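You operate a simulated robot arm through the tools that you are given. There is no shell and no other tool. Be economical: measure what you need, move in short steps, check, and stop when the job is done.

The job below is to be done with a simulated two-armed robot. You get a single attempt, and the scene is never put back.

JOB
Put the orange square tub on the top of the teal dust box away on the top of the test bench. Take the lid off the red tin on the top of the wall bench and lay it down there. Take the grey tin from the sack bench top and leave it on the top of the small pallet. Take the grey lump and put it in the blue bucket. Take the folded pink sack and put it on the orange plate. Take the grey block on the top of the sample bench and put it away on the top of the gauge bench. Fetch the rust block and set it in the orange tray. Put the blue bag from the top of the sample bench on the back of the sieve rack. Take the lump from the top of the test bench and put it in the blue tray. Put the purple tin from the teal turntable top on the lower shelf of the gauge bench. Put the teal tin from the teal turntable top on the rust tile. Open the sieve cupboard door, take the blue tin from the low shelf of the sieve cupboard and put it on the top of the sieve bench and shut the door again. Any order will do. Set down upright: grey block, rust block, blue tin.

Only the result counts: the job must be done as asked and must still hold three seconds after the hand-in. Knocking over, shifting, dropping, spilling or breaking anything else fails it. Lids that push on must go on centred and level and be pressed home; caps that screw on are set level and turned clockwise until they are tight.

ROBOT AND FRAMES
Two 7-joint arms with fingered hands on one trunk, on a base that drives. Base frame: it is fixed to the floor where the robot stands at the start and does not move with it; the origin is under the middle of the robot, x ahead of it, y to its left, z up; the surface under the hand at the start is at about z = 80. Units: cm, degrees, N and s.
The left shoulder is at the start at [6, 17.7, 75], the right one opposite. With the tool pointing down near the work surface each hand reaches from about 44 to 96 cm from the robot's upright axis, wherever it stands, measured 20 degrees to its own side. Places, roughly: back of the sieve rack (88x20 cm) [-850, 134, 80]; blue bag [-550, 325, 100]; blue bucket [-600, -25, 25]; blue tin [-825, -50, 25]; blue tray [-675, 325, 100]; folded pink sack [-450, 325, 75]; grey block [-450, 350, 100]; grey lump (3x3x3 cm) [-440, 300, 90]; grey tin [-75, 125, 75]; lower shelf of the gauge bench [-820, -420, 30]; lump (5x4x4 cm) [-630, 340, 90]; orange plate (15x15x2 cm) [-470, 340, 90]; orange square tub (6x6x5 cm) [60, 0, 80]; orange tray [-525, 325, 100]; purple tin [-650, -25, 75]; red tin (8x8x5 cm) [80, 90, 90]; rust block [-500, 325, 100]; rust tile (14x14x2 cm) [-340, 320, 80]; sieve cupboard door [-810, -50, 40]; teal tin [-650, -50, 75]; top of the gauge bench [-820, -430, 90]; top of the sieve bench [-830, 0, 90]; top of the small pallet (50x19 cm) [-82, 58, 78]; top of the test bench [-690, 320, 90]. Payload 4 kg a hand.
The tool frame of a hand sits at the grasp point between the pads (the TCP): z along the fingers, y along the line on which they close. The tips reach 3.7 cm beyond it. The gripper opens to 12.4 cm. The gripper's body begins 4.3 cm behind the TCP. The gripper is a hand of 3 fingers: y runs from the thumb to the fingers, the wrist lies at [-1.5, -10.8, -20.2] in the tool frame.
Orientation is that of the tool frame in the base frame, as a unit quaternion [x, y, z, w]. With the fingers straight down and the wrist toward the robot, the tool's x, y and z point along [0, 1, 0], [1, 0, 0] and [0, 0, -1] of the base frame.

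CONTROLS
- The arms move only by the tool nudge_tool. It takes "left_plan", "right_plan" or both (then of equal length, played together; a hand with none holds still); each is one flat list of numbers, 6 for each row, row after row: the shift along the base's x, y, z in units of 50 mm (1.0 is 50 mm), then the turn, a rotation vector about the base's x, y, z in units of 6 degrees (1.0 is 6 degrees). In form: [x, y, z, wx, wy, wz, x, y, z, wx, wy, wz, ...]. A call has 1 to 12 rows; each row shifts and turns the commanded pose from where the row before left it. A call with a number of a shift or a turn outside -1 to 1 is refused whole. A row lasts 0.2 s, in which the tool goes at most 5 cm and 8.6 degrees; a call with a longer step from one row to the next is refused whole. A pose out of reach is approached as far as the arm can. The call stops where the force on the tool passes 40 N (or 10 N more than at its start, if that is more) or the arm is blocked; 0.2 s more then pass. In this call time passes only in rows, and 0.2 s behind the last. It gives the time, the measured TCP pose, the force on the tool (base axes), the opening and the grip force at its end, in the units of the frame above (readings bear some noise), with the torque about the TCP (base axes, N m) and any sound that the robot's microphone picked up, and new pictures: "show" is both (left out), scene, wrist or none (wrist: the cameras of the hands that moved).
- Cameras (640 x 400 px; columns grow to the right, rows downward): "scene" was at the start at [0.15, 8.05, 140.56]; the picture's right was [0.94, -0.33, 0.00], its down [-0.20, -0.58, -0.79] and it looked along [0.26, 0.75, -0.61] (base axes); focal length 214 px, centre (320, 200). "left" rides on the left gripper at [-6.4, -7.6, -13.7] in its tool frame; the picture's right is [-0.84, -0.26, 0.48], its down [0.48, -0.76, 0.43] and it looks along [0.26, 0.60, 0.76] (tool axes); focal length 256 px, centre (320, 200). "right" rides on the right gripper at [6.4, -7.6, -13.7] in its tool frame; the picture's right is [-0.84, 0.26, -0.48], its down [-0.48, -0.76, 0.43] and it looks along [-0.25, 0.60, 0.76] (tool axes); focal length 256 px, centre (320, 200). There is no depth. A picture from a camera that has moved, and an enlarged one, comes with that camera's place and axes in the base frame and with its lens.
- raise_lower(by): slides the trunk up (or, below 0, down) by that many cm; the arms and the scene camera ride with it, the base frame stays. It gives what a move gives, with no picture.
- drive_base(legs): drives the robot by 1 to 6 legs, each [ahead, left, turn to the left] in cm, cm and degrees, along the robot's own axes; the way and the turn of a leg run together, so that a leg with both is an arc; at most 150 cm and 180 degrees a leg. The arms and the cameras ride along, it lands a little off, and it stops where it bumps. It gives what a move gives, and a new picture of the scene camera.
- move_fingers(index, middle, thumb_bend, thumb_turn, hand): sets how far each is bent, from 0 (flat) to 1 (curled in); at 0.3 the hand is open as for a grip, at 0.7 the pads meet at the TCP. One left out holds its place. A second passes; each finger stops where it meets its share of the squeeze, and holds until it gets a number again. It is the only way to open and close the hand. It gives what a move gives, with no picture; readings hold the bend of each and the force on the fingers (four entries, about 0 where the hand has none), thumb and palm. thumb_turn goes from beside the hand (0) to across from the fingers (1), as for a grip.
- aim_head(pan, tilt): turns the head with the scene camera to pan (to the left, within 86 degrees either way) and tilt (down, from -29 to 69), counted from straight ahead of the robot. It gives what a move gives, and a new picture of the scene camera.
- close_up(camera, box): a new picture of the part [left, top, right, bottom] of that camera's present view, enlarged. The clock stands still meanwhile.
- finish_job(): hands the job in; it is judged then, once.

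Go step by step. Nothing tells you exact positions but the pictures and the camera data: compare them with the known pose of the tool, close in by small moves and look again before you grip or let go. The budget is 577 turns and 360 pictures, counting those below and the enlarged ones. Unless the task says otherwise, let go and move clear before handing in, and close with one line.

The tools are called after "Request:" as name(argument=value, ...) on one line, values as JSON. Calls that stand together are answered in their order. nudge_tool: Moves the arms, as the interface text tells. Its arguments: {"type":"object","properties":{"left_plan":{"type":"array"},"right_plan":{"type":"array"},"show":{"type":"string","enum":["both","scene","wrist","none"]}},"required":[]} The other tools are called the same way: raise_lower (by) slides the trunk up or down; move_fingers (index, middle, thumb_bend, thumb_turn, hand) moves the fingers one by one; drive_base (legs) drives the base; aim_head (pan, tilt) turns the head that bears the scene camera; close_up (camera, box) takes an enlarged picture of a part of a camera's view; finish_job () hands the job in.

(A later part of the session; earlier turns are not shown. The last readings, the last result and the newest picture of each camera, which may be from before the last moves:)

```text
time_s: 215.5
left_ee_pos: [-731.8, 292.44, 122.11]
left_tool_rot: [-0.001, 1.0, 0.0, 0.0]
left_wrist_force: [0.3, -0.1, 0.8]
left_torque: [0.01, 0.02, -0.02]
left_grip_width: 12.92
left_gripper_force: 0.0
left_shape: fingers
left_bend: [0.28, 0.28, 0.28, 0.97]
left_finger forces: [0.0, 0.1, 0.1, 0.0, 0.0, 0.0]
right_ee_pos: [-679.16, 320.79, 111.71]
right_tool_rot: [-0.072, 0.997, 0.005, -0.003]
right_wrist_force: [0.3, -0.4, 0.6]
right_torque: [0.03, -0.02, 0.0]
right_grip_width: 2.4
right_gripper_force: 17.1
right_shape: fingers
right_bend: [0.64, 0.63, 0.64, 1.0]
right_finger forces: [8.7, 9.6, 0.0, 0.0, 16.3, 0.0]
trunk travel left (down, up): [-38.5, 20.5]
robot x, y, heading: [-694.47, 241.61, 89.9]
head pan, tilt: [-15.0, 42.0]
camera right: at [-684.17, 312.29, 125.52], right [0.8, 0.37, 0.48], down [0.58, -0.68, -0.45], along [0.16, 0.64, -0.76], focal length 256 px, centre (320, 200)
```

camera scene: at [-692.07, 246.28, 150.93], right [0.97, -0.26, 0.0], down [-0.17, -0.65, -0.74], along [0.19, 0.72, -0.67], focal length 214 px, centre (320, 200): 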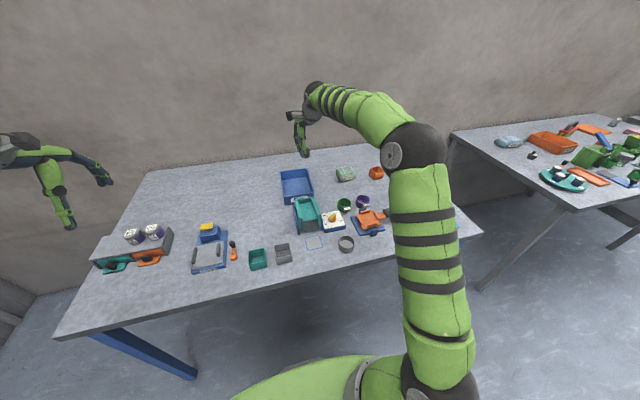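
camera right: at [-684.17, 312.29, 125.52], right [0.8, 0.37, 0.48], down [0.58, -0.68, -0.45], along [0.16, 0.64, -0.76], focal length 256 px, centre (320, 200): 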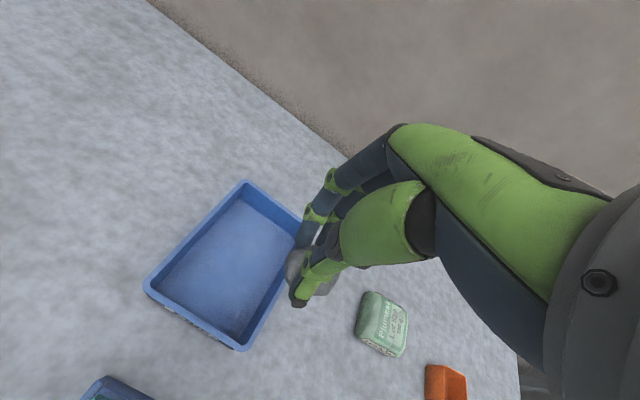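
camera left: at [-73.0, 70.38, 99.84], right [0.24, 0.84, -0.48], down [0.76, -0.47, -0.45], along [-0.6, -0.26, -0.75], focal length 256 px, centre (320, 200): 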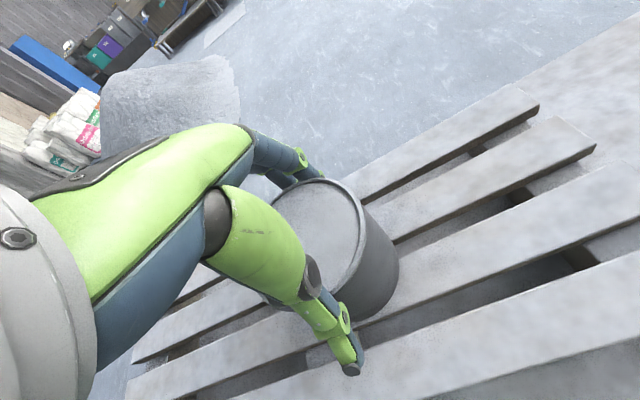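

The tray spans x from -690 to -677 and y from 316 to 335. I centre over [-683, 325] and lower into it.

Request:
nudge_tool(right_plan=[-0.4, 0.42, 0, 0, 0, 0, -0.4, 0.42, -0.3, 0, 0, 0, 0, 0, -0.8, 0, 0, 0, 0, 0, -0.8, 0, 0, 0, 0, 0, -0.8, 0, 0, 0, 0, 0, -0.6, 0, 0, 0, 0, 0, -0.2, 0, 0, 0], show="wrist")

```text
time_s: 217.1
left_ee_pos: [-731.81, 292.64, 122.25]
left_tool_rot: [-0.002, 1.0, 0.0, 0.0]
left_wrist_force: [-0.3, -0.5, -0.1]
left_torque: [-0.02, 0.01, 0.02]
left_grip_width: 12.93
left_gripper_force: 0.1
left_shape: fingers
left_bend: [0.28, 0.28, 0.28, 0.97]
left_finger forces: [0.0, 0.0, 0.0, 0.1, 0.0, 0.0]
right_ee_pos: [-683.14, 324.91, 94.4]
right_tool_rot: [-0.072, 0.997, 0.004, -0.004]
right_wrist_force: [-0.3, 0.4, 0.5]
right_torque: [-0.03, 0.0, -0.01]
right_grip_width: 2.36
right_gripper_force: 16.9
right_shape: fingers
right_bend: [0.64, 0.63, 0.64, 1.0]
right_finger forces: [8.5, 9.5, 0.0, 0.1, 15.9, 0.0]
trunk travel left (down, up): [-38.5, 20.5]
robot x, y, heading: [-694.3, 241.73, 90.3]
head pan, tilt: [-15.0, 42.0]
camera right: at [-688.23, 316.44, 108.09], right [0.8, 0.37, 0.48], down [0.58, -0.68, -0.45], along [0.16, 0.64, -0.76], focal length 256 px, centre (320, 200)
```

right: 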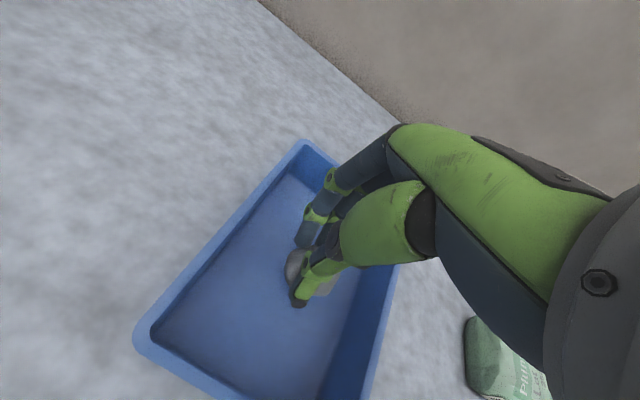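

Well inside the tray. I lower 1.5 cm more, release and rise.

Request:
nudge_tool(right_plan=[0, 0, -0.15, 0, 0, 0, 0, 0, -0.15, 0, 0, 0], show="none")

Request:
move_fingers(hand="right", index=0.45, middle=0.45, thumb_bend=0.45)

Request:
nudge_tool(right_plan=[0, 0, 0.5, 0, 0, 0, 0, 0, 0.9, 0, 0, 0, 0, 0, 0.9, 0, 0, 0, 0, 0, 0.9, 0, 0, 0, 0, -0.6, 0.7, 0, 0, 0, 0, -0.8, 0.5, 0, 0, 0, 0, -0.9, 0, 0, 0, 0], show="wrist")

```text
time_s: 217.7
left_ee_pos: [-731.77, 292.58, 122.13]
left_tool_rot: [-0.002, 1.0, 0.0, -0.001]
left_wrist_force: [-0.1, -0.4, 0.6]
left_torque: [-0.02, 0.01, 0.04]
left_grip_width: 12.87
left_gripper_force: 0.1
left_shape: fingers
left_bend: [0.28, 0.28, 0.28, 0.97]
left_finger forces: [0.1, 0.1, 0.0, 0.0, 0.1, 0.0]
right_ee_pos: [-683.13, 325.0, 92.96]
right_tool_rot: [-0.073, 0.997, 0.005, -0.004]
right_wrist_force: [0.0, 0.4, -0.3]
right_torque: [0.0, 0.02, 0.01]
right_grip_width: 2.37
right_gripper_force: 16.0
right_shape: fingers
right_bend: [0.64, 0.63, 0.64, 1.0]
right_finger forces: [8.4, 9.5, 0.1, 0.0, 15.9, 0.0]
trunk travel left (down, up): [-38.5, 20.5]
robot x, y, heading: [-694.42, 241.05, 90.1]
head pan, tilt: [-15.0, 42.0]
```

```text
time_s: 218.7
left_ee_pos: [-731.85, 292.5, 122.08]
left_tool_rot: [-0.001, 1.0, 0.0, 0.001]
left_wrist_force: [0.8, -0.1, 0.2]
left_torque: [0.01, -0.01, 0.02]
left_grip_width: 12.87
left_gripper_force: 0.1
left_shape: fingers
left_bend: [0.28, 0.28, 0.28, 0.97]
left_finger forces: [0.1, 0.0, 0.0, 0.0, 0.0, 0.0]
right_ee_pos: [-683.22, 325.08, 93.0]
right_tool_rot: [-0.073, 0.997, 0.005, -0.003]
right_wrist_force: [0.8, 0.1, 0.0]
right_torque: [-0.04, -0.02, 0.0]
right_grip_width: 7.74
right_gripper_force: 0.1
right_shape: fingers
right_bend: [0.45, 0.45, 0.45, 0.99]
right_finger forces: [0.0, 0.0, 0.0, 0.0, 0.0, 0.1]
trunk travel left (down, up): [-38.5, 20.5]
robot x, y, heading: [-694.23, 241.46, 90.1]
head pan, tilt: [-15.0, 42.0]
```

```text
time_s: 220.3
left_ee_pos: [-731.8, 292.46, 122.13]
left_tool_rot: [-0.001, 1.0, 0.0, 0.001]
left_wrist_force: [-0.1, 0.0, -0.8]
left_torque: [-0.02, -0.01, 0.03]
left_grip_width: 12.89
left_gripper_force: 0.1
left_shape: fingers
left_bend: [0.28, 0.28, 0.28, 0.97]
left_finger forces: [0.0, 0.1, 0.1, 0.0, 0.1, 0.0]
right_ee_pos: [-683.32, 313.24, 114.97]
right_tool_rot: [-0.073, 0.997, 0.006, -0.004]
right_wrist_force: [1.0, -0.3, -0.4]
right_torque: [0.02, -0.02, 0.0]
right_grip_width: 7.76
right_gripper_force: 0.0
right_shape: fingers
right_bend: [0.45, 0.45, 0.45, 0.99]
right_finger forces: [0.0, 0.0, 0.0, 0.0, 0.0, 0.1]
trunk travel left (down, up): [-38.5, 20.5]
robot x, y, heading: [-694.08, 241.38, 90.1]
head pan, tilt: [-15.0, 42.0]
camera right: at [-688.36, 304.64, 128.66], right [0.8, 0.37, 0.48], down [0.58, -0.68, -0.45], along [0.16, 0.64, -0.75], focal length 256 px, centre (320, 200)
```

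right: 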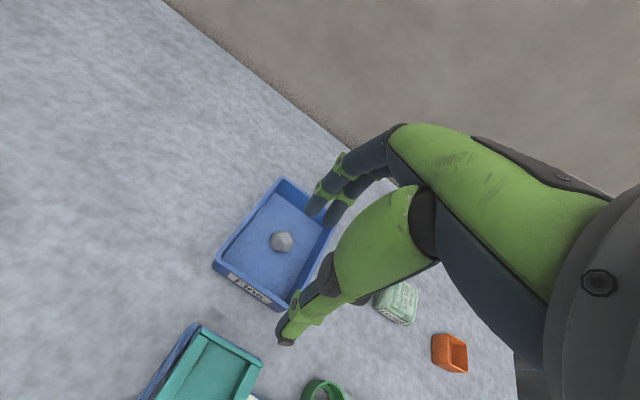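

The lump lies in the blue tray. I back off and drive right to the sample bench.

Request:
drive_base(legs=[[-25, 0, 0], [0, -150, 0], [0, -60, 0]])

Request:
raise_lower(by=20)

Request:
aim_head(pan=0, tilt=45)

Request:
close_up(camera="scene", box=[210, 120, 402, 240])

```text
time_s: 232.1
left_ee_pos: [-520.63, 267.14, 121.97]
left_tool_rot: [0.015, 1.0, 0.0, 0.0]
left_wrist_force: [0.4, -0.1, 0.3]
left_torque: [0.0, 0.01, 0.0]
left_grip_width: 12.88
left_gripper_force: 0.0
left_shape: fingers
left_bend: [0.28, 0.28, 0.28, 0.97]
left_finger forces: [0.0, 0.0, 0.0, 0.0, 0.1, 0.1]
right_ee_pos: [-471.55, 286.51, 114.95]
right_tool_rot: [-0.057, 0.998, 0.005, -0.003]
right_wrist_force: [-0.5, -0.2, 0.2]
right_torque: [0.0, 0.01, -0.03]
right_grip_width: 7.78
right_gripper_force: 0.1
right_shape: fingers
right_bend: [0.45, 0.45, 0.45, 0.99]
right_finger forces: [0.0, 0.1, 0.1, 0.0, 0.0, 0.1]
trunk travel left (down, up): [-38.5, 20.5]
robot x, y, heading: [-484.25, 214.59, 88.0]
head pan, tilt: [-15.0, 42.0]
camera scene: at [-482.18, 219.79, 150.92], right [0.96, -0.29, 0.0], down [-0.19, -0.64, -0.74], along [0.21, 0.71, -0.67], focal length 214 px, centre (320, 200)
```

scene: 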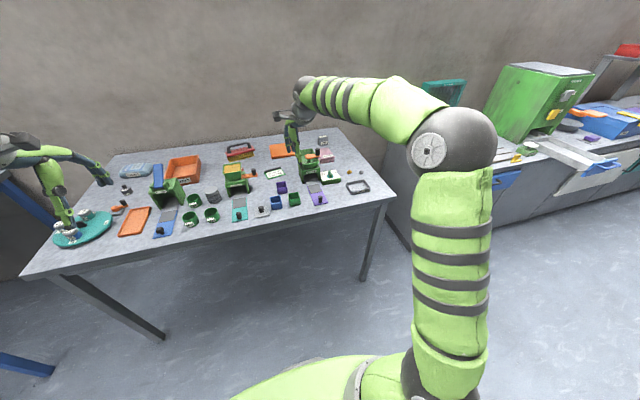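

```text
time_s: 234.3
left_ee_pos: [-520.75, 267.29, 142.11]
left_tool_rot: [0.015, 1.0, 0.0, 0.0]
left_wrist_force: [0.1, -0.4, 0.1]
left_torque: [0.0, -0.02, 0.0]
left_grip_width: 12.91
left_gripper_force: 0.0
left_shape: fingers
left_bend: [0.28, 0.28, 0.28, 0.97]
left_finger forces: [0.0, 0.0, 0.1, 0.0, 0.1, 0.0]
right_ee_pos: [-471.4, 286.41, 134.86]
right_tool_rot: [-0.057, 0.998, 0.005, -0.004]
right_wrist_force: [-0.4, 0.2, -0.7]
right_torque: [0.0, 0.02, 0.0]
right_grip_width: 7.75
right_gripper_force: 0.0
right_shape: fingers
right_bend: [0.45, 0.45, 0.45, 0.99]
right_finger forces: [0.0, 0.0, 0.1, 0.0, 0.0, 0.0]
trunk travel left (down, up): [-58.5, 0.5]
robot x, y, heading: [-484.88, 214.65, 88.2]
head pan, tilt: [-15.0, 42.0]
```

```text
time_s: 235.1
left_ee_pos: [-520.71, 267.26, 142.14]
left_tool_rot: [0.015, 1.0, -0.001, 0.0]
left_wrist_force: [0.2, 0.5, 0.5]
left_torque: [0.04, 0.01, 0.02]
left_grip_width: 12.89
left_gripper_force: 0.0
left_shape: fingers
left_bend: [0.28, 0.28, 0.28, 0.97]
left_finger forces: [0.0, 0.0, 0.1, 0.0, 0.0, 0.0]
right_ee_pos: [-471.54, 286.52, 134.77]
right_tool_rot: [-0.056, 0.998, 0.005, -0.004]
right_wrist_force: [-0.4, 0.9, -0.2]
right_torque: [0.01, -0.03, -0.02]
right_grip_width: 7.75
right_gripper_force: 0.1
right_shape: fingers
right_bend: [0.45, 0.45, 0.45, 0.99]
right_finger forces: [0.0, 0.1, 0.0, 0.0, 0.0, 0.1]
trunk travel left (down, up): [-58.5, 0.5]
robot x, y, heading: [-484.92, 215.07, 88.2]
head pan, tilt: [0.0, 45.0]
camera scene: at [-484.39, 219.91, 170.49], right [1.0, -0.03, 0.0], down [-0.02, -0.71, -0.71], along [0.02, 0.71, -0.71], focal length 214 px, centre (320, 200)
```

scene: 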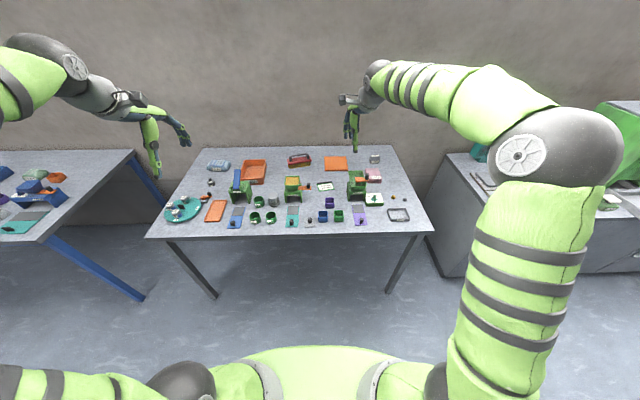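

```text
3.33 times, centred on (306, 180) of scene
camera zoom: at [-484.39, 219.91, 170.49], right [1.0, -0.03, 0.0], down [-0.02, -0.71, -0.71], along [0.02, 0.71, -0.71], focal length 715 px, centre (367, 267)
```

zoom: 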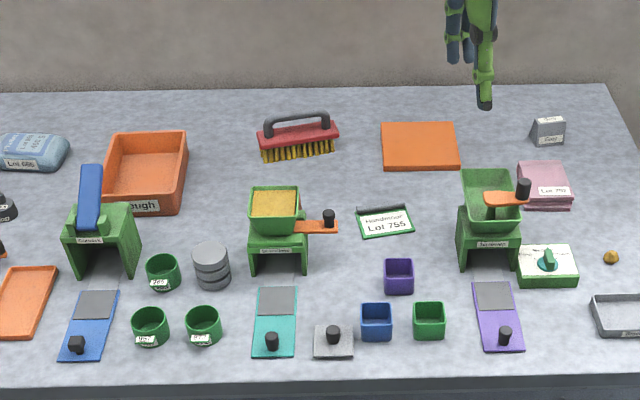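

The rust block may be hidden behind the first hopper near [-500, 318]. I check with the right wrist camera.

Request:
close_up(camera="right", box=[0, 0, 400, 250])

```text
1.60 times, centred on (200, 125) of right
camera zoom: at [-476.8, 278.15, 148.58], right [0.81, 0.35, 0.48], down [0.56, -0.7, -0.45], along [0.18, 0.63, -0.76], focal length 410 px, centre (512, 320)
```

zoom: 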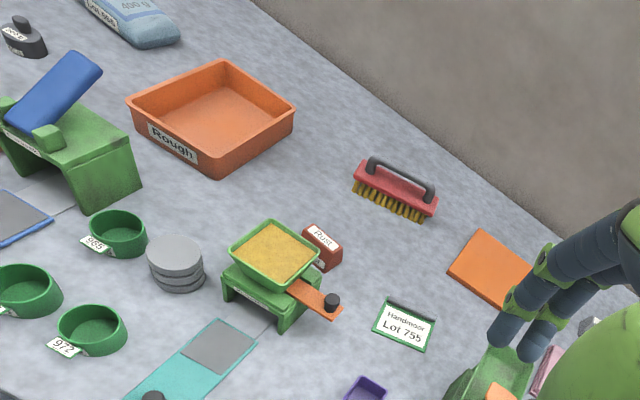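

Found the rust block ("Rust") behind the hopper at about [-496.5, 317]. I bring the robot closer and turn the right hand a quarter so its fingers close sideways, clear of the hopper.

Request:
drive_base(legs=[[0, 0, 1.8], [22, 24, 0]])

Request:
nudge_tool(right_plan=[0, -0.1, 0, 0, 0, 0.98, 0, -0.1, 0, 0, 0, 0.98, 0, -0.1, 0, 0, 0, 0.98, 0, -0.1, 0, 0, 0, 0.98, 0, 0, 0, 0, 0, 0.98, 0, 0, 0, 0, 0, 0.98, 0, 0, 0, 0, 0, 0.98, 0, 0, 0, 0, 0, 0.98, 0, 0, 0, 0, 0, 0.98, 0, 0, 0, 0, 0, 0.98, 0, 0, 0, 0, 0, 0.98, 0, 0, 0, 0, 0, 0.98], show="none")

Request:
raise_lower(by=-18)

Request:
nudge_tool(right_plan=[0, 0, 0, 0, 0, 0.98, 0, 0, 0, 0, 0, 0.9], show="both")

```text
time_s: 237.6
left_ee_pos: [-546.69, 288.28, 142.0]
left_tool_rot: [-0.002, 1.0, 0.001, -0.001]
left_wrist_force: [0.4, -0.7, 0.0]
left_torque: [0.0, -0.03, 0.0]
left_grip_width: 12.91
left_gripper_force: 0.0
left_shape: fingers
left_bend: [0.28, 0.28, 0.28, 0.97]
left_finger forces: [0.0, 0.0, 0.0, 0.0, 0.0, 0.1]
right_ee_pos: [-498.09, 309.16, 134.88]
right_tool_rot: [-0.073, 0.997, 0.005, -0.002]
right_wrist_force: [-0.5, 0.6, 0.9]
right_torque: [-0.02, -0.02, 0.0]
right_grip_width: 7.77
right_gripper_force: 0.0
right_shape: fingers
right_bend: [0.45, 0.45, 0.45, 0.99]
right_finger forces: [0.0, 0.1, 0.0, 0.0, 0.0, 0.1]
trunk travel left (down, up): [-58.5, 0.5]
robot x, y, heading: [-509.14, 237.58, 90.2]
head pan, tilt: [0.0, 45.0]
camera scene: at [-508.83, 242.26, 170.49], right [1.0, 0.0, 0.0], down [0.0, -0.71, -0.71], along [0.0, 0.71, -0.71], focal length 214 px, centre (320, 200)
```

scene: 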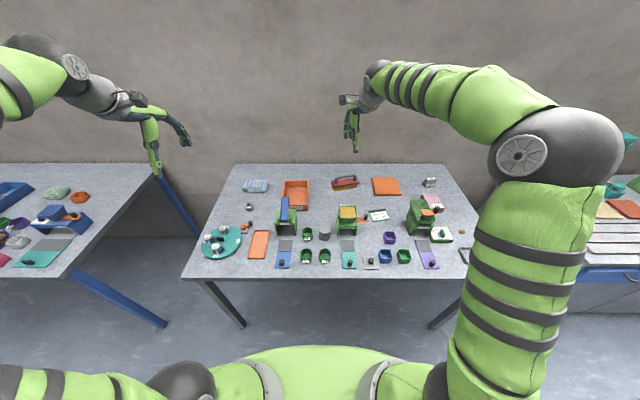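

```text
time_s: 240.2
left_ee_pos: [-546.55, 288.43, 142.14]
left_tool_rot: [-0.002, 1.0, 0.001, 0.0]
left_wrist_force: [0.8, 0.3, 0.8]
left_torque: [-0.04, 0.04, -0.02]
left_grip_width: 12.92
left_gripper_force: 0.0
left_shape: fingers
left_bend: [0.28, 0.28, 0.28, 0.97]
left_finger forces: [0.0, 0.0, 0.1, 0.1, 0.1, 0.0]
right_ee_pos: [-498.04, 307.18, 134.93]
right_tool_rot: [-0.637, 0.771, 0.003, -0.007]
right_wrist_force: [-0.5, -0.5, -0.9]
right_torque: [0.03, -0.03, 0.04]
right_grip_width: 7.78
right_gripper_force: 0.1
right_shape: fingers
right_bend: [0.45, 0.45, 0.45, 0.99]
right_finger forces: [0.0, 0.1, 0.1, 0.0, 0.0, 0.0]
trunk travel left (down, up): [-58.5, 0.5]
robot x, y, heading: [-508.55, 237.35, 90.2]
head pan, tilt: [0.0, 45.0]
```

```text
time_s: 242.2
left_ee_pos: [-546.48, 288.3, 124.08]
left_tool_rot: [-0.002, 1.0, 0.0, 0.0]
left_wrist_force: [0.0, -0.5, 0.3]
left_torque: [0.03, 0.01, 0.0]
left_grip_width: 12.91
left_gripper_force: 0.2
left_shape: fingers
left_bend: [0.28, 0.28, 0.28, 0.97]
left_finger forces: [0.0, 0.1, 0.0, 0.1, 0.0, 0.1]
right_ee_pos: [-498.05, 307.2, 116.9]
right_tool_rot: [-0.636, 0.772, 0.002, -0.005]
right_wrist_force: [-0.7, 0.0, 0.3]
right_torque: [-0.01, -0.02, 0.04]
right_grip_width: 7.75
right_gripper_force: 0.2
right_shape: fingers
right_bend: [0.45, 0.45, 0.45, 0.99]
right_finger forces: [0.0, 0.0, 0.0, 0.0, 0.1, 0.0]
trunk travel left (down, up): [-40.5, 18.5]
robot x, y, heading: [-509.3, 237.4, 90.2]
head pan, tilt: [0.0, 45.0]
```

```text
time_s: 242.8
left_ee_pos: [-546.52, 288.39, 124.14]
left_tool_rot: [-0.001, 1.0, 0.0, 0.0]
left_wrist_force: [0.6, -0.3, 0.3]
left_torque: [-0.02, -0.02, 0.03]
left_grip_width: 12.91
left_gripper_force: 0.0
left_shape: fingers
left_bend: [0.28, 0.28, 0.28, 0.97]
left_finger forces: [0.1, 0.0, 0.1, 0.0, 0.0, 0.0]
right_ee_pos: [-497.95, 307.32, 116.89]
right_tool_rot: [0.709, -0.705, -0.001, 0.006]
right_wrist_force: [0.3, -0.3, -0.2]
right_torque: [0.01, 0.0, -0.02]
right_grip_width: 7.76
right_gripper_force: 0.0
right_shape: fingers
right_bend: [0.45, 0.45, 0.45, 0.99]
right_finger forces: [0.0, 0.1, 0.0, 0.1, 0.0, 0.0]
trunk travel left (down, up): [-40.5, 18.5]
robot x, y, heading: [-508.8, 237.3, 90.3]
head pan, tilt: [0.0, 45.0]
camera scene: at [-508.74, 242.2, 152.49], right [1.0, 0.0, 0.0], down [0.0, -0.71, -0.71], along [0.0, 0.71, -0.71], focal length 214 px, centre (320, 200)
camera right: at [-490.14, 301.0, 130.57], right [-0.26, 0.84, 0.48], down [0.75, 0.48, -0.45], along [-0.61, 0.25, -0.76], focal length 256 px, centre (320, 200)
```

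scene: 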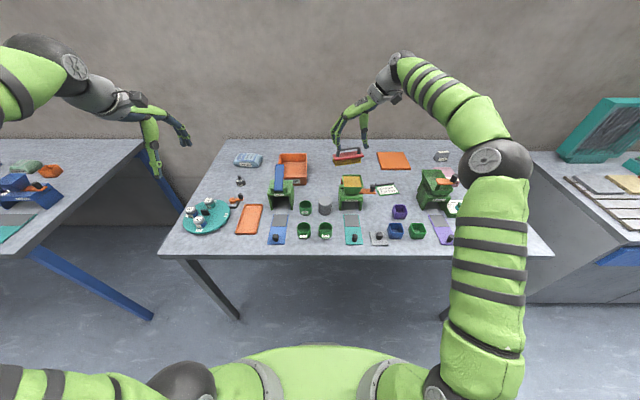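
right: 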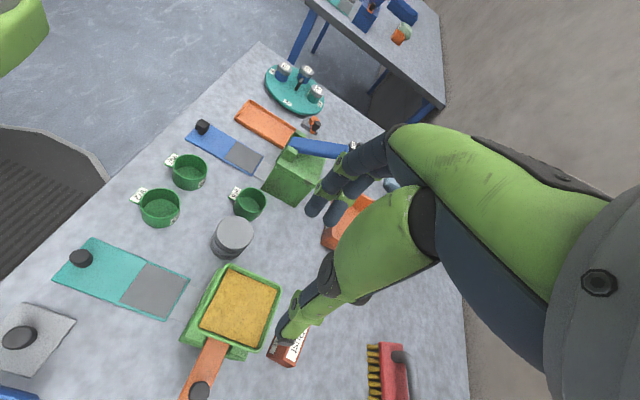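

The block reads [-496, 316.8]; the hopper's back edge is at y of about 310.7. I move over the block at a safe height and look.

Request:
move_fingers(hand="right", index=0.4, middle=0.4, thumb_bend=0.4)

Request:
nudge_tool(right_plan=[0.2, 0.7, 0, 0, 0, 0, 0.2, 0.7, 0, 0, 0, 0, 0, 0.54, -0.4, 0, 0, 0, 0, 0, -0.7, 0, 0, 0, 0, 0, -0.7, 0, 0, 0, 0, 0, -0.7, 0, 0, 0], show="wrist")

Request:
close_up(camera="scene", box=[288, 110, 448, 210])

```text
time_s: 243.8
left_ee_pos: [-546.52, 288.32, 124.14]
left_tool_rot: [-0.002, 1.0, 0.0, 0.0]
left_wrist_force: [0.3, 0.2, -1.0]
left_torque: [-0.02, 0.01, 0.0]
left_grip_width: 12.9
left_gripper_force: 0.0
left_shape: fingers
left_bend: [0.28, 0.28, 0.28, 0.97]
left_finger forces: [0.0, 0.1, 0.1, 0.0, 0.1, 0.0]
right_ee_pos: [-498.08, 307.24, 116.83]
right_tool_rot: [0.708, -0.706, -0.001, 0.007]
right_wrist_force: [-0.5, 0.0, -0.7]
right_torque: [-0.02, 0.02, 0.01]
right_grip_width: 9.3
right_gripper_force: 0.1
right_shape: fingers
right_bend: [0.4, 0.4, 0.4, 0.99]
right_finger forces: [0.0, 0.1, 0.1, 0.1, 0.0, 0.0]
trunk travel left (down, up): [-40.5, 18.5]
robot x, y, heading: [-508.54, 237.0, 90.0]
head pan, tilt: [0.0, 45.0]
```

```text
time_s: 245.2
left_ee_pos: [-546.46, 288.31, 124.12]
left_tool_rot: [-0.001, 1.0, 0.001, 0.0]
left_wrist_force: [0.7, -0.2, 0.9]
left_torque: [0.03, -0.03, 0.0]
left_grip_width: 12.91
left_gripper_force: 0.1
left_shape: fingers
left_bend: [0.28, 0.28, 0.28, 0.97]
left_finger forces: [0.1, 0.0, 0.0, 0.0, 0.1, 0.1]
right_ee_pos: [-494.85, 313.07, 102.98]
right_tool_rot: [0.709, -0.706, -0.002, 0.005]
right_wrist_force: [-0.4, 0.0, -0.7]
right_torque: [0.0, 0.0, 0.01]
right_grip_width: 9.31
right_gripper_force: 0.2
right_shape: fingers
right_bend: [0.4, 0.4, 0.4, 0.99]
right_finger forces: [0.0, 0.0, 0.1, 0.0, 0.0, 0.0]
right hand out of reach, approached as far as the arm can: row 2, 3
trunk travel left (down, up): [-40.5, 18.5]
robot x, y, heading: [-509.01, 237.09, 90.4]
head pan, tilt: [0.0, 45.0]
camera right: at [-487.06, 306.82, 116.61], right [-0.25, 0.84, 0.48], down [0.75, 0.48, -0.45], along [-0.61, 0.25, -0.76], focal length 256 px, centre (320, 200)
```

right: 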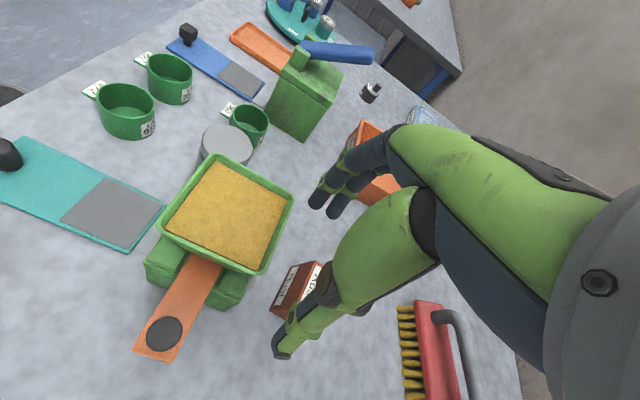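

```text
4.00 times, centred on (368, 160) of scene
camera zoom: at [-508.71, 242.19, 152.5], right [1.0, 0.0, 0.0], down [0.0, -0.71, -0.71], along [0.0, 0.71, -0.71], focal length 858 px, centre (128, 360)
```

zoom: 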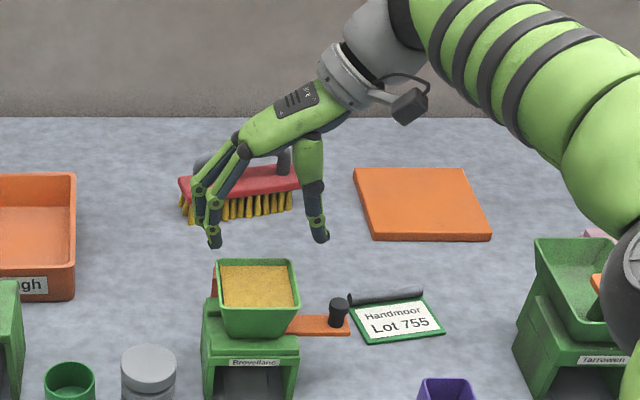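

The arm is at its reach limit there, 4 cm short. I drive 5 cm forward and then correct.

Request:
drive_base(legs=[[5, 0, 0]])

Request:
nudge_tool(right_plan=[0, 0, -0.3, 0, 0, 0], show="wrist")

```text
time_s: 246.1
left_ee_pos: [-546.55, 293.29, 124.01]
left_tool_rot: [-0.002, 1.0, -0.001, 0.0]
left_wrist_force: [0.8, 0.8, -0.2]
left_torque: [0.0, -0.03, -0.01]
left_grip_width: 12.9
left_gripper_force: 0.0
left_shape: fingers
left_bend: [0.28, 0.28, 0.28, 0.97]
left_finger forces: [0.1, 0.1, 0.1, 0.0, 0.1, 0.0]
right_ee_pos: [-494.97, 318.18, 102.91]
right_tool_rot: [0.708, -0.706, -0.001, 0.007]
right_wrist_force: [0.1, 0.4, -0.8]
right_torque: [-0.01, 0.01, -0.02]
right_grip_width: 9.32
right_gripper_force: 0.1
right_shape: fingers
right_bend: [0.4, 0.4, 0.4, 0.99]
right_finger forces: [0.0, 0.1, 0.0, 0.0, 0.0, 0.0]
trunk travel left (down, up): [-40.5, 18.5]
robot x, y, heading: [-509.33, 241.97, 90.3]
head pan, tilt: [0.0, 45.0]
camera scene: at [-508.74, 247.32, 152.48], right [1.0, 0.0, 0.0], down [0.0, -0.71, -0.71], along [0.0, 0.71, -0.71], focal length 214 px, centre (320, 200)
```

scene: 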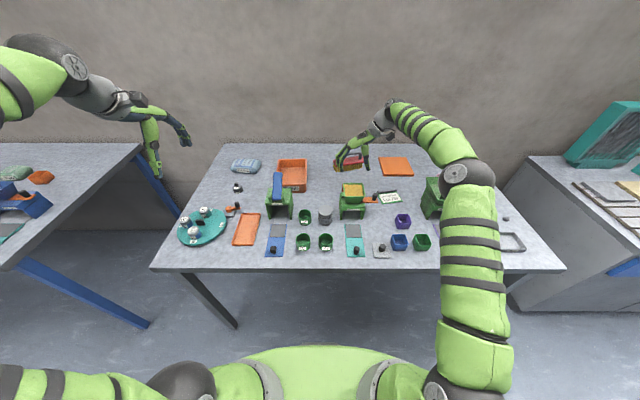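

```text
time_s: 246.5
left_ee_pos: [-546.62, 293.31, 124.04]
left_tool_rot: [-0.002, 1.0, 0.0, 0.0]
left_wrist_force: [-0.5, -0.6, 0.4]
left_torque: [0.0, -0.05, 0.0]
left_grip_width: 12.91
left_gripper_force: 0.0
left_shape: fingers
left_bend: [0.28, 0.28, 0.28, 0.97]
left_finger forces: [0.0, 0.0, 0.0, 0.1, 0.0, 0.0]
right_ee_pos: [-494.92, 318.17, 101.55]
right_tool_rot: [0.709, -0.705, -0.002, 0.006]
right_wrist_force: [-0.9, -0.5, 0.6]
right_torque: [-0.01, 0.01, 0.01]
right_grip_width: 9.31
right_gripper_force: 0.1
right_shape: fingers
right_bend: [0.4, 0.4, 0.4, 0.99]
right_finger forces: [0.0, 0.1, 0.0, 0.0, 0.0, 0.0]
trunk travel left (down, up): [-40.5, 18.5]
robot x, y, heading: [-508.93, 242.14, 90.2]
head pan, tilt: [0.0, 45.0]
camera right: at [-487.15, 311.88, 115.08], right [-0.25, 0.84, 0.48], down [0.75, 0.48, -0.45], along [-0.61, 0.25, -0.76], focal length 256 px, centre (320, 200)
```

right: 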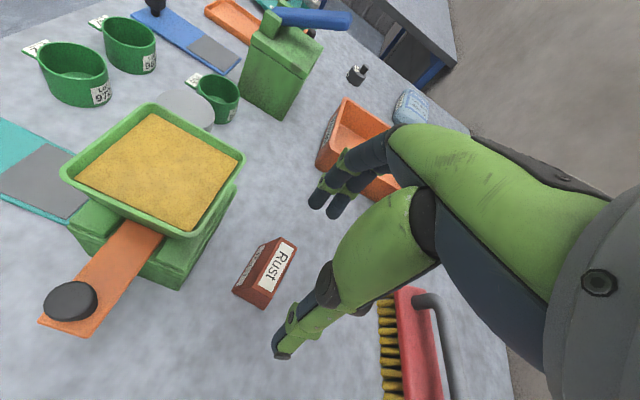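

The block's centre is about [-496.4, 317.4], 6.5 cm wide along x. I align and lower.

Request:
nudge_tool(right_plan=[-0.3, -0.15, -0.3, 0, 0, 0, 0, 0, -0.6, 0, 0, 0, 0, 0, -0.6, 0, 0, 0, 0, 0, -0.4, 0, 0, 0], show="wrist")

```text
time_s: 247.5
left_ee_pos: [-546.49, 293.29, 124.11]
left_tool_rot: [-0.003, 1.0, 0.0, 0.0]
left_wrist_force: [0.1, 0.5, -0.2]
left_torque: [-0.02, -0.02, 0.03]
left_grip_width: 12.86
left_gripper_force: 0.1
left_shape: fingers
left_bend: [0.28, 0.28, 0.28, 0.97]
left_finger forces: [0.0, 0.1, 0.0, 0.0, 0.0, 0.0]
right_ee_pos: [-496.56, 317.35, 91.94]
right_tool_rot: [0.709, -0.705, -0.001, 0.005]
right_wrist_force: [-0.1, -0.2, 0.6]
right_torque: [-0.01, 0.01, 0.02]
right_grip_width: 9.29
right_gripper_force: 0.1
right_shape: fingers
right_bend: [0.4, 0.4, 0.4, 0.99]
right_finger forces: [0.0, 0.0, 0.0, 0.0, 0.0, 0.0]
trunk travel left (down, up): [-40.5, 18.5]
robot x, y, heading: [-509.2, 242.17, 90.2]
head pan, tilt: [0.0, 45.0]
camera right: at [-488.64, 311.1, 105.61], right [-0.26, 0.84, 0.48], down [0.75, 0.48, -0.45], along [-0.61, 0.25, -0.76], focal length 256 px, centre (320, 200)
```

right: 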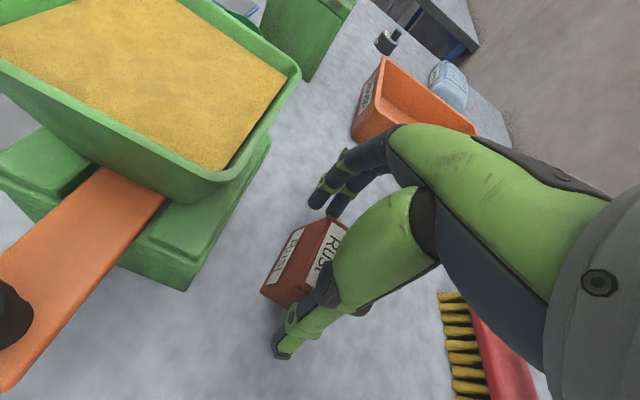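

The block is between the fingers. I close and lift carefully.

Request:
move_fingers(hand="right", index=0.6, middle=0.6, thumb_bend=0.6)

Request:
nudge_tool(right_plan=[0, 0, 0.2, 0, 0, 0, 0, 0, 0.5, 0, 0, 0, 0, 0, 0.8, 0, 0, 0, 0, 0, 0.8, 0, 0, 0], show="wrist")

```text
time_s: 248.5
left_ee_pos: [-546.45, 293.25, 124.25]
left_tool_rot: [-0.002, 1.0, 0.0, 0.001]
left_wrist_force: [0.7, -0.6, -1.0]
left_torque: [-0.01, 0.0, -0.04]
left_grip_width: 12.89
left_gripper_force: 0.1
left_shape: fingers
left_bend: [0.28, 0.28, 0.28, 0.97]
left_finger forces: [0.0, 0.0, 0.0, 0.0, 0.0, 0.0]
right_ee_pos: [-496.49, 317.26, 92.17]
right_tool_rot: [0.708, -0.706, -0.002, 0.007]
right_wrist_force: [2.7, -0.4, 15.0]
right_torque: [-0.01, 0.38, -0.03]
right_grip_width: 5.58
right_gripper_force: 19.6
right_shape: fingers
right_bend: [0.56, 0.51, 0.55, 1.0]
right_finger forces: [5.6, 13.1, 0.1, 0.1, 20.4, 0.0]
trunk travel left (down, up): [-40.5, 18.5]
robot x, y, heading: [-509.12, 242.39, 90.3]
head pan, tilt: [0.0, 45.0]
```

```text
time_s: 249.5
left_ee_pos: [-546.57, 293.25, 124.08]
left_tool_rot: [-0.002, 1.0, 0.0, 0.0]
left_wrist_force: [-0.1, 0.4, -0.2]
left_torque: [-0.01, -0.02, 0.02]
left_grip_width: 12.9
left_gripper_force: 0.2
left_shape: fingers
left_bend: [0.28, 0.28, 0.28, 0.97]
left_finger forces: [0.0, 0.0, 0.0, 0.0, 0.1, 0.1]
right_ee_pos: [-496.41, 317.26, 103.49]
right_tool_rot: [0.709, -0.705, -0.002, 0.005]
right_wrist_force: [0.1, 0.6, 0.2]
right_torque: [-0.03, -0.03, 0.0]
right_grip_width: 5.18
right_gripper_force: 16.6
right_shape: fingers
right_bend: [0.57, 0.51, 0.56, 1.0]
right_finger forces: [4.3, 13.1, 0.0, 0.0, 15.5, 0.0]
trunk travel left (down, up): [-40.5, 18.5]
robot x, y, heading: [-508.74, 241.83, 90.3]
head pan, tilt: [0.0, 45.0]
camera right: at [-488.52, 311.11, 117.15], right [-0.26, 0.84, 0.48], down [0.75, 0.48, -0.45], along [-0.61, 0.25, -0.76], focal length 256 px, centre (320, 200)
```

right: 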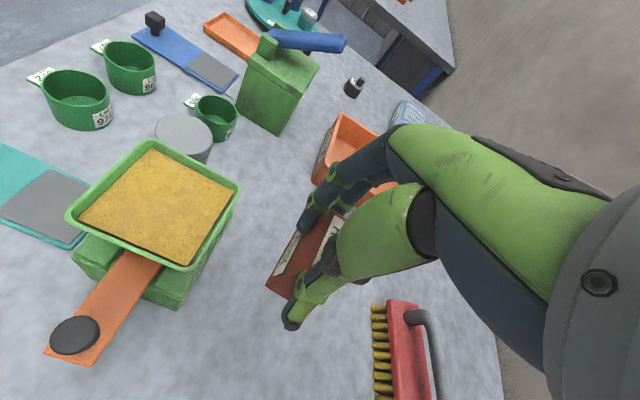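

The rust block is held upright. The tray centre is [-522, 327]; to reach it I drive forward 6 and then left 25.

Request:
nudge_tool(right_plan=[0, 0, 0.4, 0, 0, 0], show="none")

Request:
drive_base(legs=[[6, 0, 0], [0, 25, 0]])

Request:
nudge_tool(right_plan=[0, 0.3, 0, 0, 0, 0], show="wrist")

```text
time_s: 249.9
left_ee_pos: [-546.6, 293.39, 124.09]
left_tool_rot: [-0.002, 1.0, -0.001, -0.001]
left_wrist_force: [-0.9, -0.9, -0.4]
left_torque: [0.04, -0.02, -0.03]
left_grip_width: 12.86
left_gripper_force: 0.1
left_shape: fingers
left_bend: [0.28, 0.28, 0.28, 0.97]
left_finger forces: [0.1, 0.0, 0.1, 0.0, 0.0, 0.1]
right_ee_pos: [-496.51, 317.31, 105.61]
right_tool_rot: [0.708, -0.706, -0.002, 0.007]
right_wrist_force: [-0.1, 0.1, -1.1]
right_torque: [-0.03, 0.05, -0.02]
right_grip_width: 5.16
right_gripper_force: 16.6
right_shape: fingers
right_bend: [0.57, 0.51, 0.56, 1.0]
right_finger forces: [4.4, 13.1, 0.0, 0.0, 15.5, 0.0]
trunk travel left (down, up): [-40.5, 18.5]
robot x, y, heading: [-508.69, 241.95, 90.3]
head pan, tilt: [0.0, 45.0]
```

```text
time_s: 252.3
left_ee_pos: [-571.31, 299.57, 124.1]
left_tool_rot: [0.001, 1.0, 0.0, 0.0]
left_wrist_force: [-0.1, 0.6, 0.3]
left_torque: [-0.06, 0.03, -0.02]
left_grip_width: 12.9
left_gripper_force: 0.1
left_shape: fingers
left_bend: [0.28, 0.28, 0.28, 0.97]
left_finger forces: [0.1, 0.1, 0.1, 0.0, 0.0, 0.0]
right_ee_pos: [-521.14, 323.25, 105.55]
right_tool_rot: [-0.706, 0.708, 0.002, -0.007]
right_wrist_force: [0.3, 0.5, -0.2]
right_torque: [-0.01, -0.02, -0.01]
right_grip_width: 5.15
right_gripper_force: 16.8
right_shape: fingers
right_bend: [0.57, 0.51, 0.56, 1.0]
right_finger forces: [4.3, 13.2, 0.0, 0.1, 15.5, 0.0]
trunk travel left (down, up): [-40.5, 18.5]
robot x, y, heading: [-534.04, 248.4, 89.6]
head pan, tilt: [0.0, 45.0]
camera scene: at [-533.7, 253.19, 152.49], right [1.0, 0.0, 0.0], down [0.0, -0.71, -0.71], along [0.0, 0.71, -0.71], focal length 214 px, centre (320, 200)
```

scene: 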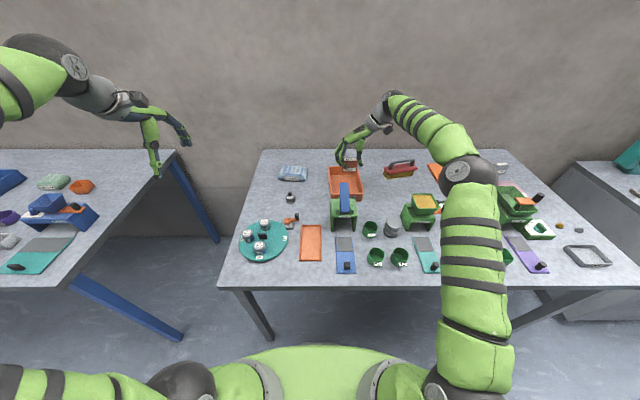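

```text
time_s: 252.7
left_ee_pos: [-571.15, 299.66, 124.08]
left_tool_rot: [0.001, 1.0, 0.0, 0.0]
left_wrist_force: [0.0, 0.0, -0.2]
left_torque: [-0.01, 0.04, 0.0]
left_grip_width: 12.91
left_gripper_force: 0.2
left_shape: fingers
left_bend: [0.28, 0.28, 0.28, 0.97]
left_finger forces: [0.1, 0.1, 0.0, 0.0, 0.1, 0.0]
right_ee_pos: [-520.99, 324.72, 105.51]
right_tool_rot: [-0.707, 0.707, 0.002, -0.006]
right_wrist_force: [0.3, 0.5, 0.7]
right_torque: [-0.04, 0.0, 0.03]
right_grip_width: 5.18
right_gripper_force: 16.4
right_shape: fingers
right_bend: [0.57, 0.51, 0.56, 1.0]
right_finger forces: [4.4, 13.1, 0.0, 0.0, 15.5, 0.0]
trunk travel left (down, up): [-40.5, 18.5]
robot x, y, heading: [-533.9, 247.95, 89.9]
head pan, tilt: [0.0, 45.0]
camera right: at [-513.18, 318.48, 119.18], right [-0.25, 0.84, 0.48], down [0.76, 0.48, -0.45], along [-0.61, 0.25, -0.76], focal length 256 px, centre (320, 200)
```

right: 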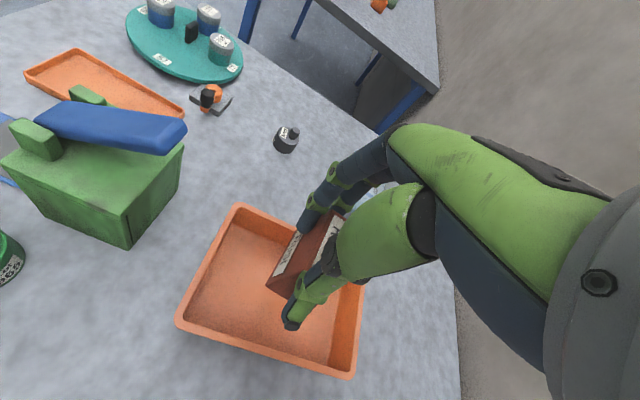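

The tray is at [-522.3, 327.9], 12 × 18.5 cm, long along y. I turn the hand back a quarter so that the block and fingers have the long way to open, and centre it.

Request:
nudge_tool(right_plan=[-0.02, 0.05, 0.02, 0, 0, -1, -0.02, 0.05, 0.02, 0, 0, -1, -0.02, 0.05, 0.02, 0, 0, -1, -0.02, 0.05, 0.02, 0, 0, -1, -0.02, 0.05, 0, 0, 0, -1, -0.02, 0.05, 0, 0, 0, -1, -0.02, 0.05, 0, 0, 0, -1, -0.02, 0.05, 0, 0, 0, -1, -0.02, 0.05, 0, 0, 0, -1, -0.02, 0.05, 0, 0, 0, -1, 0, 0.05, 0, 0, 0, -1, 0, 0.05, 0, 0, 0, -1], show="none")

Request:
nudge_tool(right_plan=[-0.02, 0, 0, 0, 0, -1, -0.02, 0, 0, 0, 0, -1, -0.02, 0, 0, 0, 0, -1], show="wrist")

```text
time_s: 255.3
left_ee_pos: [-571.17, 299.52, 124.13]
left_tool_rot: [0.001, 1.0, 0.0, 0.0]
left_wrist_force: [0.4, -0.4, -0.2]
left_torque: [-0.04, -0.03, -0.02]
left_grip_width: 12.87
left_gripper_force: 0.0
left_shape: fingers
left_bend: [0.28, 0.28, 0.28, 0.97]
left_finger forces: [0.0, 0.0, 0.1, 0.0, 0.0, 0.1]
right_ee_pos: [-521.93, 327.83, 106.02]
right_tool_rot: [-0.154, 0.988, 0.004, -0.004]
right_wrist_force: [0.6, -0.2, -0.2]
right_torque: [-0.02, 0.02, -0.01]
right_grip_width: 5.09
right_gripper_force: 16.5
right_shape: fingers
right_bend: [0.57, 0.51, 0.56, 1.0]
right_finger forces: [4.1, 13.1, 0.0, 0.1, 15.3, 0.0]
trunk travel left (down, up): [-40.5, 18.5]
robot x, y, heading: [-533.83, 248.17, 89.6]
head pan, tilt: [0.0, 45.0]
```

```text
time_s: 256.1
left_ee_pos: [-571.08, 299.5, 124.11]
left_tool_rot: [0.001, 1.0, 0.0, 0.0]
left_wrist_force: [0.3, 0.6, -0.6]
left_torque: [0.0, 0.03, 0.0]
left_grip_width: 12.89
left_gripper_force: 0.0
left_shape: fingers
left_bend: [0.28, 0.28, 0.28, 0.97]
left_finger forces: [0.0, 0.0, 0.0, 0.0, 0.1, 0.0]
right_ee_pos: [-522.21, 327.7, 105.95]
right_tool_rot: [0.002, 1.0, 0.005, -0.003]
right_wrist_force: [0.1, 0.2, -0.2]
right_torque: [0.01, 0.01, 0.05]
right_grip_width: 5.09
right_gripper_force: 16.0
right_shape: fingers
right_bend: [0.57, 0.51, 0.56, 1.0]
right_finger forces: [4.0, 13.1, 0.1, 0.0, 15.2, 0.0]
trunk travel left (down, up): [-40.5, 18.5]
robot x, y, heading: [-533.94, 248.05, 89.8]
head pan, tilt: [0.0, 45.0]
camera right: at [-528.43, 320.05, 119.66], right [0.84, 0.25, 0.48], down [0.48, -0.76, -0.45], along [0.25, 0.6, -0.76], focal length 256 px, centre (320, 200)
```

right: 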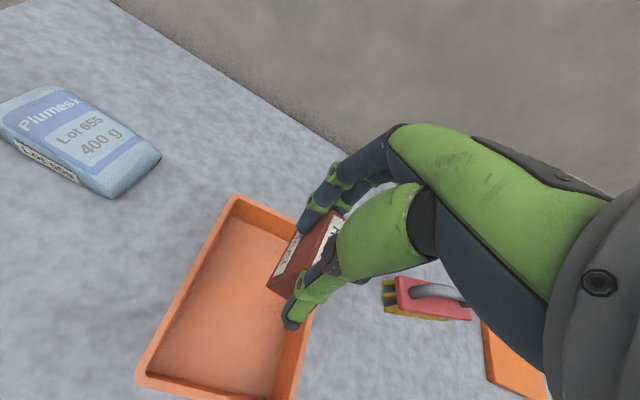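

Aligned over the tray. I lower the block into it.

Request:
nudge_tool(right_plan=[-0.04, 0, -0.7, 0, 0, 0, 0, 0, -0.7, 0, 0, 0, 0, 0, -0.6, 0, 0, 0, 0, 0, -0.4, 0, 0, 0, 0, 0, -0.15, 0, 0, 0], show="wrist")

Request:
nudge_tool(right_plan=[0, 0, -0.08, 0, 0, 0], show="none")

```text
time_s: 257.3
left_ee_pos: [-571.02, 299.6, 124.11]
left_tool_rot: [0.001, 1.0, 0.0, 0.0]
left_wrist_force: [0.4, -0.2, 1.2]
left_torque: [-0.04, -0.01, -0.01]
left_grip_width: 12.9
left_gripper_force: 0.0
left_shape: fingers
left_bend: [0.28, 0.28, 0.28, 0.97]
left_finger forces: [0.1, 0.1, 0.0, 0.0, 0.1, 0.0]
right_ee_pos: [-522.58, 327.73, 93.2]
right_tool_rot: [0.0, 1.0, 0.006, -0.003]
right_wrist_force: [0.9, -0.2, -0.2]
right_torque: [0.05, -0.02, -0.04]
right_grip_width: 5.08
right_gripper_force: 16.3
right_shape: fingers
right_bend: [0.57, 0.51, 0.56, 1.0]
right_finger forces: [4.0, 13.0, 0.0, 0.1, 15.2, 0.0]
trunk travel left (down, up): [-40.5, 18.5]
robot x, y, heading: [-534.0, 247.7, 89.8]
head pan, tilt: [0.0, 45.0]
camera right: at [-528.7, 320.13, 106.85], right [0.84, 0.25, 0.48], down [0.48, -0.76, -0.45], along [0.25, 0.6, -0.76], focal length 256 px, centre (320, 200)
```

right: 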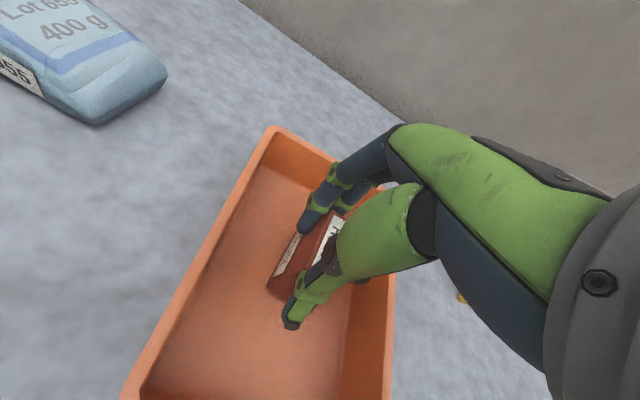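

```text
time_s: 257.7
left_ee_pos: [-571.06, 299.52, 124.09]
left_tool_rot: [0.001, 1.0, 0.0, 0.0]
left_wrist_force: [0.7, 0.4, 0.7]
left_torque: [-0.02, -0.02, 0.0]
left_grip_width: 12.92
left_gripper_force: 0.1
left_shape: fingers
left_bend: [0.28, 0.28, 0.28, 0.97]
left_finger forces: [0.1, 0.1, 0.0, 0.0, 0.0, 0.0]
right_ee_pos: [-522.54, 327.8, 92.86]
right_tool_rot: [0.0, 1.0, 0.007, -0.004]
right_wrist_force: [0.4, -1.1, 4.0]
right_torque: [0.14, -0.01, -0.03]
right_grip_width: 5.08
right_gripper_force: 17.1
right_shape: fingers
right_bend: [0.57, 0.51, 0.56, 1.0]
right_finger forces: [4.8, 13.1, 0.0, 0.0, 16.8, 0.0]
trunk travel left (down, up): [-40.5, 18.5]
robot x, y, heading: [-533.84, 248.08, 89.9]
head pan, tilt: [0.0, 45.0]
```

Request:
nudge_tool(right_plan=[0, 0, -0.04, 0, 0, 0], show="none")

Request:
move_fingers(hand="right", index=0.4, middle=0.4, thumb_bend=0.42)

Request:
nudge_tool(right_plan=[0, 0, 0.4, 0, 0, 0, 0, 0, 0.8, 0, 0, 0, 0, 0, 0.9, 0, 0, 0, 0, 0, 0.9, 0, 0, 0], show="wrist")

```text
time_s: 258.1
left_ee_pos: [-571.06, 299.42, 124.1]
left_tool_rot: [0.001, 1.0, 0.0, 0.001]
left_wrist_force: [0.4, 0.2, -0.3]
left_torque: [0.01, 0.05, -0.01]
left_grip_width: 12.9
left_gripper_force: 0.2
left_shape: fingers
left_bend: [0.28, 0.28, 0.28, 0.97]
left_finger forces: [0.1, 0.0, 0.0, 0.0, 0.1, 0.0]
right_ee_pos: [-522.49, 327.87, 92.76]
right_tool_rot: [0.001, 1.0, 0.008, -0.003]
right_wrist_force: [1.6, -2.1, 10.4]
right_torque: [0.32, -0.03, -0.02]
right_grip_width: 5.11
right_gripper_force: 18.8
right_shape: fingers
right_bend: [0.57, 0.51, 0.56, 1.0]
right_finger forces: [5.4, 13.2, 0.0, 0.1, 18.6, 0.0]
trunk travel left (down, up): [-40.5, 18.5]
robot x, y, heading: [-533.87, 247.93, 89.7]
head pan, tilt: [0.0, 45.0]
```

```text
time_s: 259.1
left_ee_pos: [-571.19, 299.62, 124.11]
left_tool_rot: [0.001, 1.0, 0.0, 0.0]
left_wrist_force: [-0.3, -0.4, -0.1]
left_torque: [0.02, 0.02, 0.02]
left_grip_width: 12.9
left_gripper_force: 0.0
left_shape: fingers
left_bend: [0.28, 0.28, 0.28, 0.97]
left_finger forces: [0.0, 0.1, 0.1, 0.0, 0.1, 0.0]
right_ee_pos: [-522.46, 327.84, 92.53]
right_tool_rot: [0.001, 1.0, 0.004, -0.003]
right_wrist_force: [-0.3, 0.9, -0.6]
right_torque: [-0.01, -0.02, -0.04]
right_grip_width: 8.98
right_gripper_force: 0.1
right_shape: fingers
right_bend: [0.4, 0.4, 0.42, 0.99]
right_finger forces: [0.0, 0.0, 0.0, 0.1, 0.1, 0.0]
trunk travel left (down, up): [-40.5, 18.5]
robot x, y, heading: [-533.96, 248.03, 89.9]
head pan, tilt: [0.0, 45.0]
```

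```text
time_s: 260.1
left_ee_pos: [-571.11, 299.46, 124.18]
left_tool_rot: [0.001, 1.0, 0.0, 0.0]
left_wrist_force: [0.1, -0.7, 0.4]
left_torque: [0.01, 0.0, 0.02]
left_grip_width: 12.9
left_gripper_force: 0.1
left_shape: fingers
left_bend: [0.28, 0.28, 0.28, 0.97]
left_finger forces: [0.1, 0.0, 0.0, 0.0, 0.0, 0.0]
right_ee_pos: [-522.38, 327.81, 107.55]
right_tool_rot: [0.001, 1.0, 0.004, -0.003]
right_wrist_force: [-1.5, 1.0, -0.4]
right_torque: [0.01, 0.02, 0.0]
right_grip_width: 9.0
right_gripper_force: 0.1
right_shape: fingers
right_bend: [0.4, 0.4, 0.42, 0.99]
right_finger forces: [0.1, 0.1, 0.1, 0.0, 0.0, 0.0]
trunk travel left (down, up): [-40.5, 18.5]
robot x, y, heading: [-534.09, 248.02, 89.8]
head pan, tilt: [0.0, 45.0]
camera right: at [-528.54, 320.04, 121.21], right [0.84, 0.25, 0.48], down [0.48, -0.76, -0.45], along [0.25, 0.61, -0.76], focal length 256 px, centre (320, 200)
```

right: 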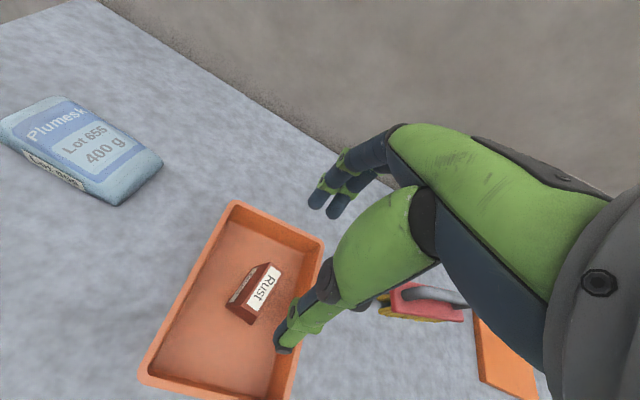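

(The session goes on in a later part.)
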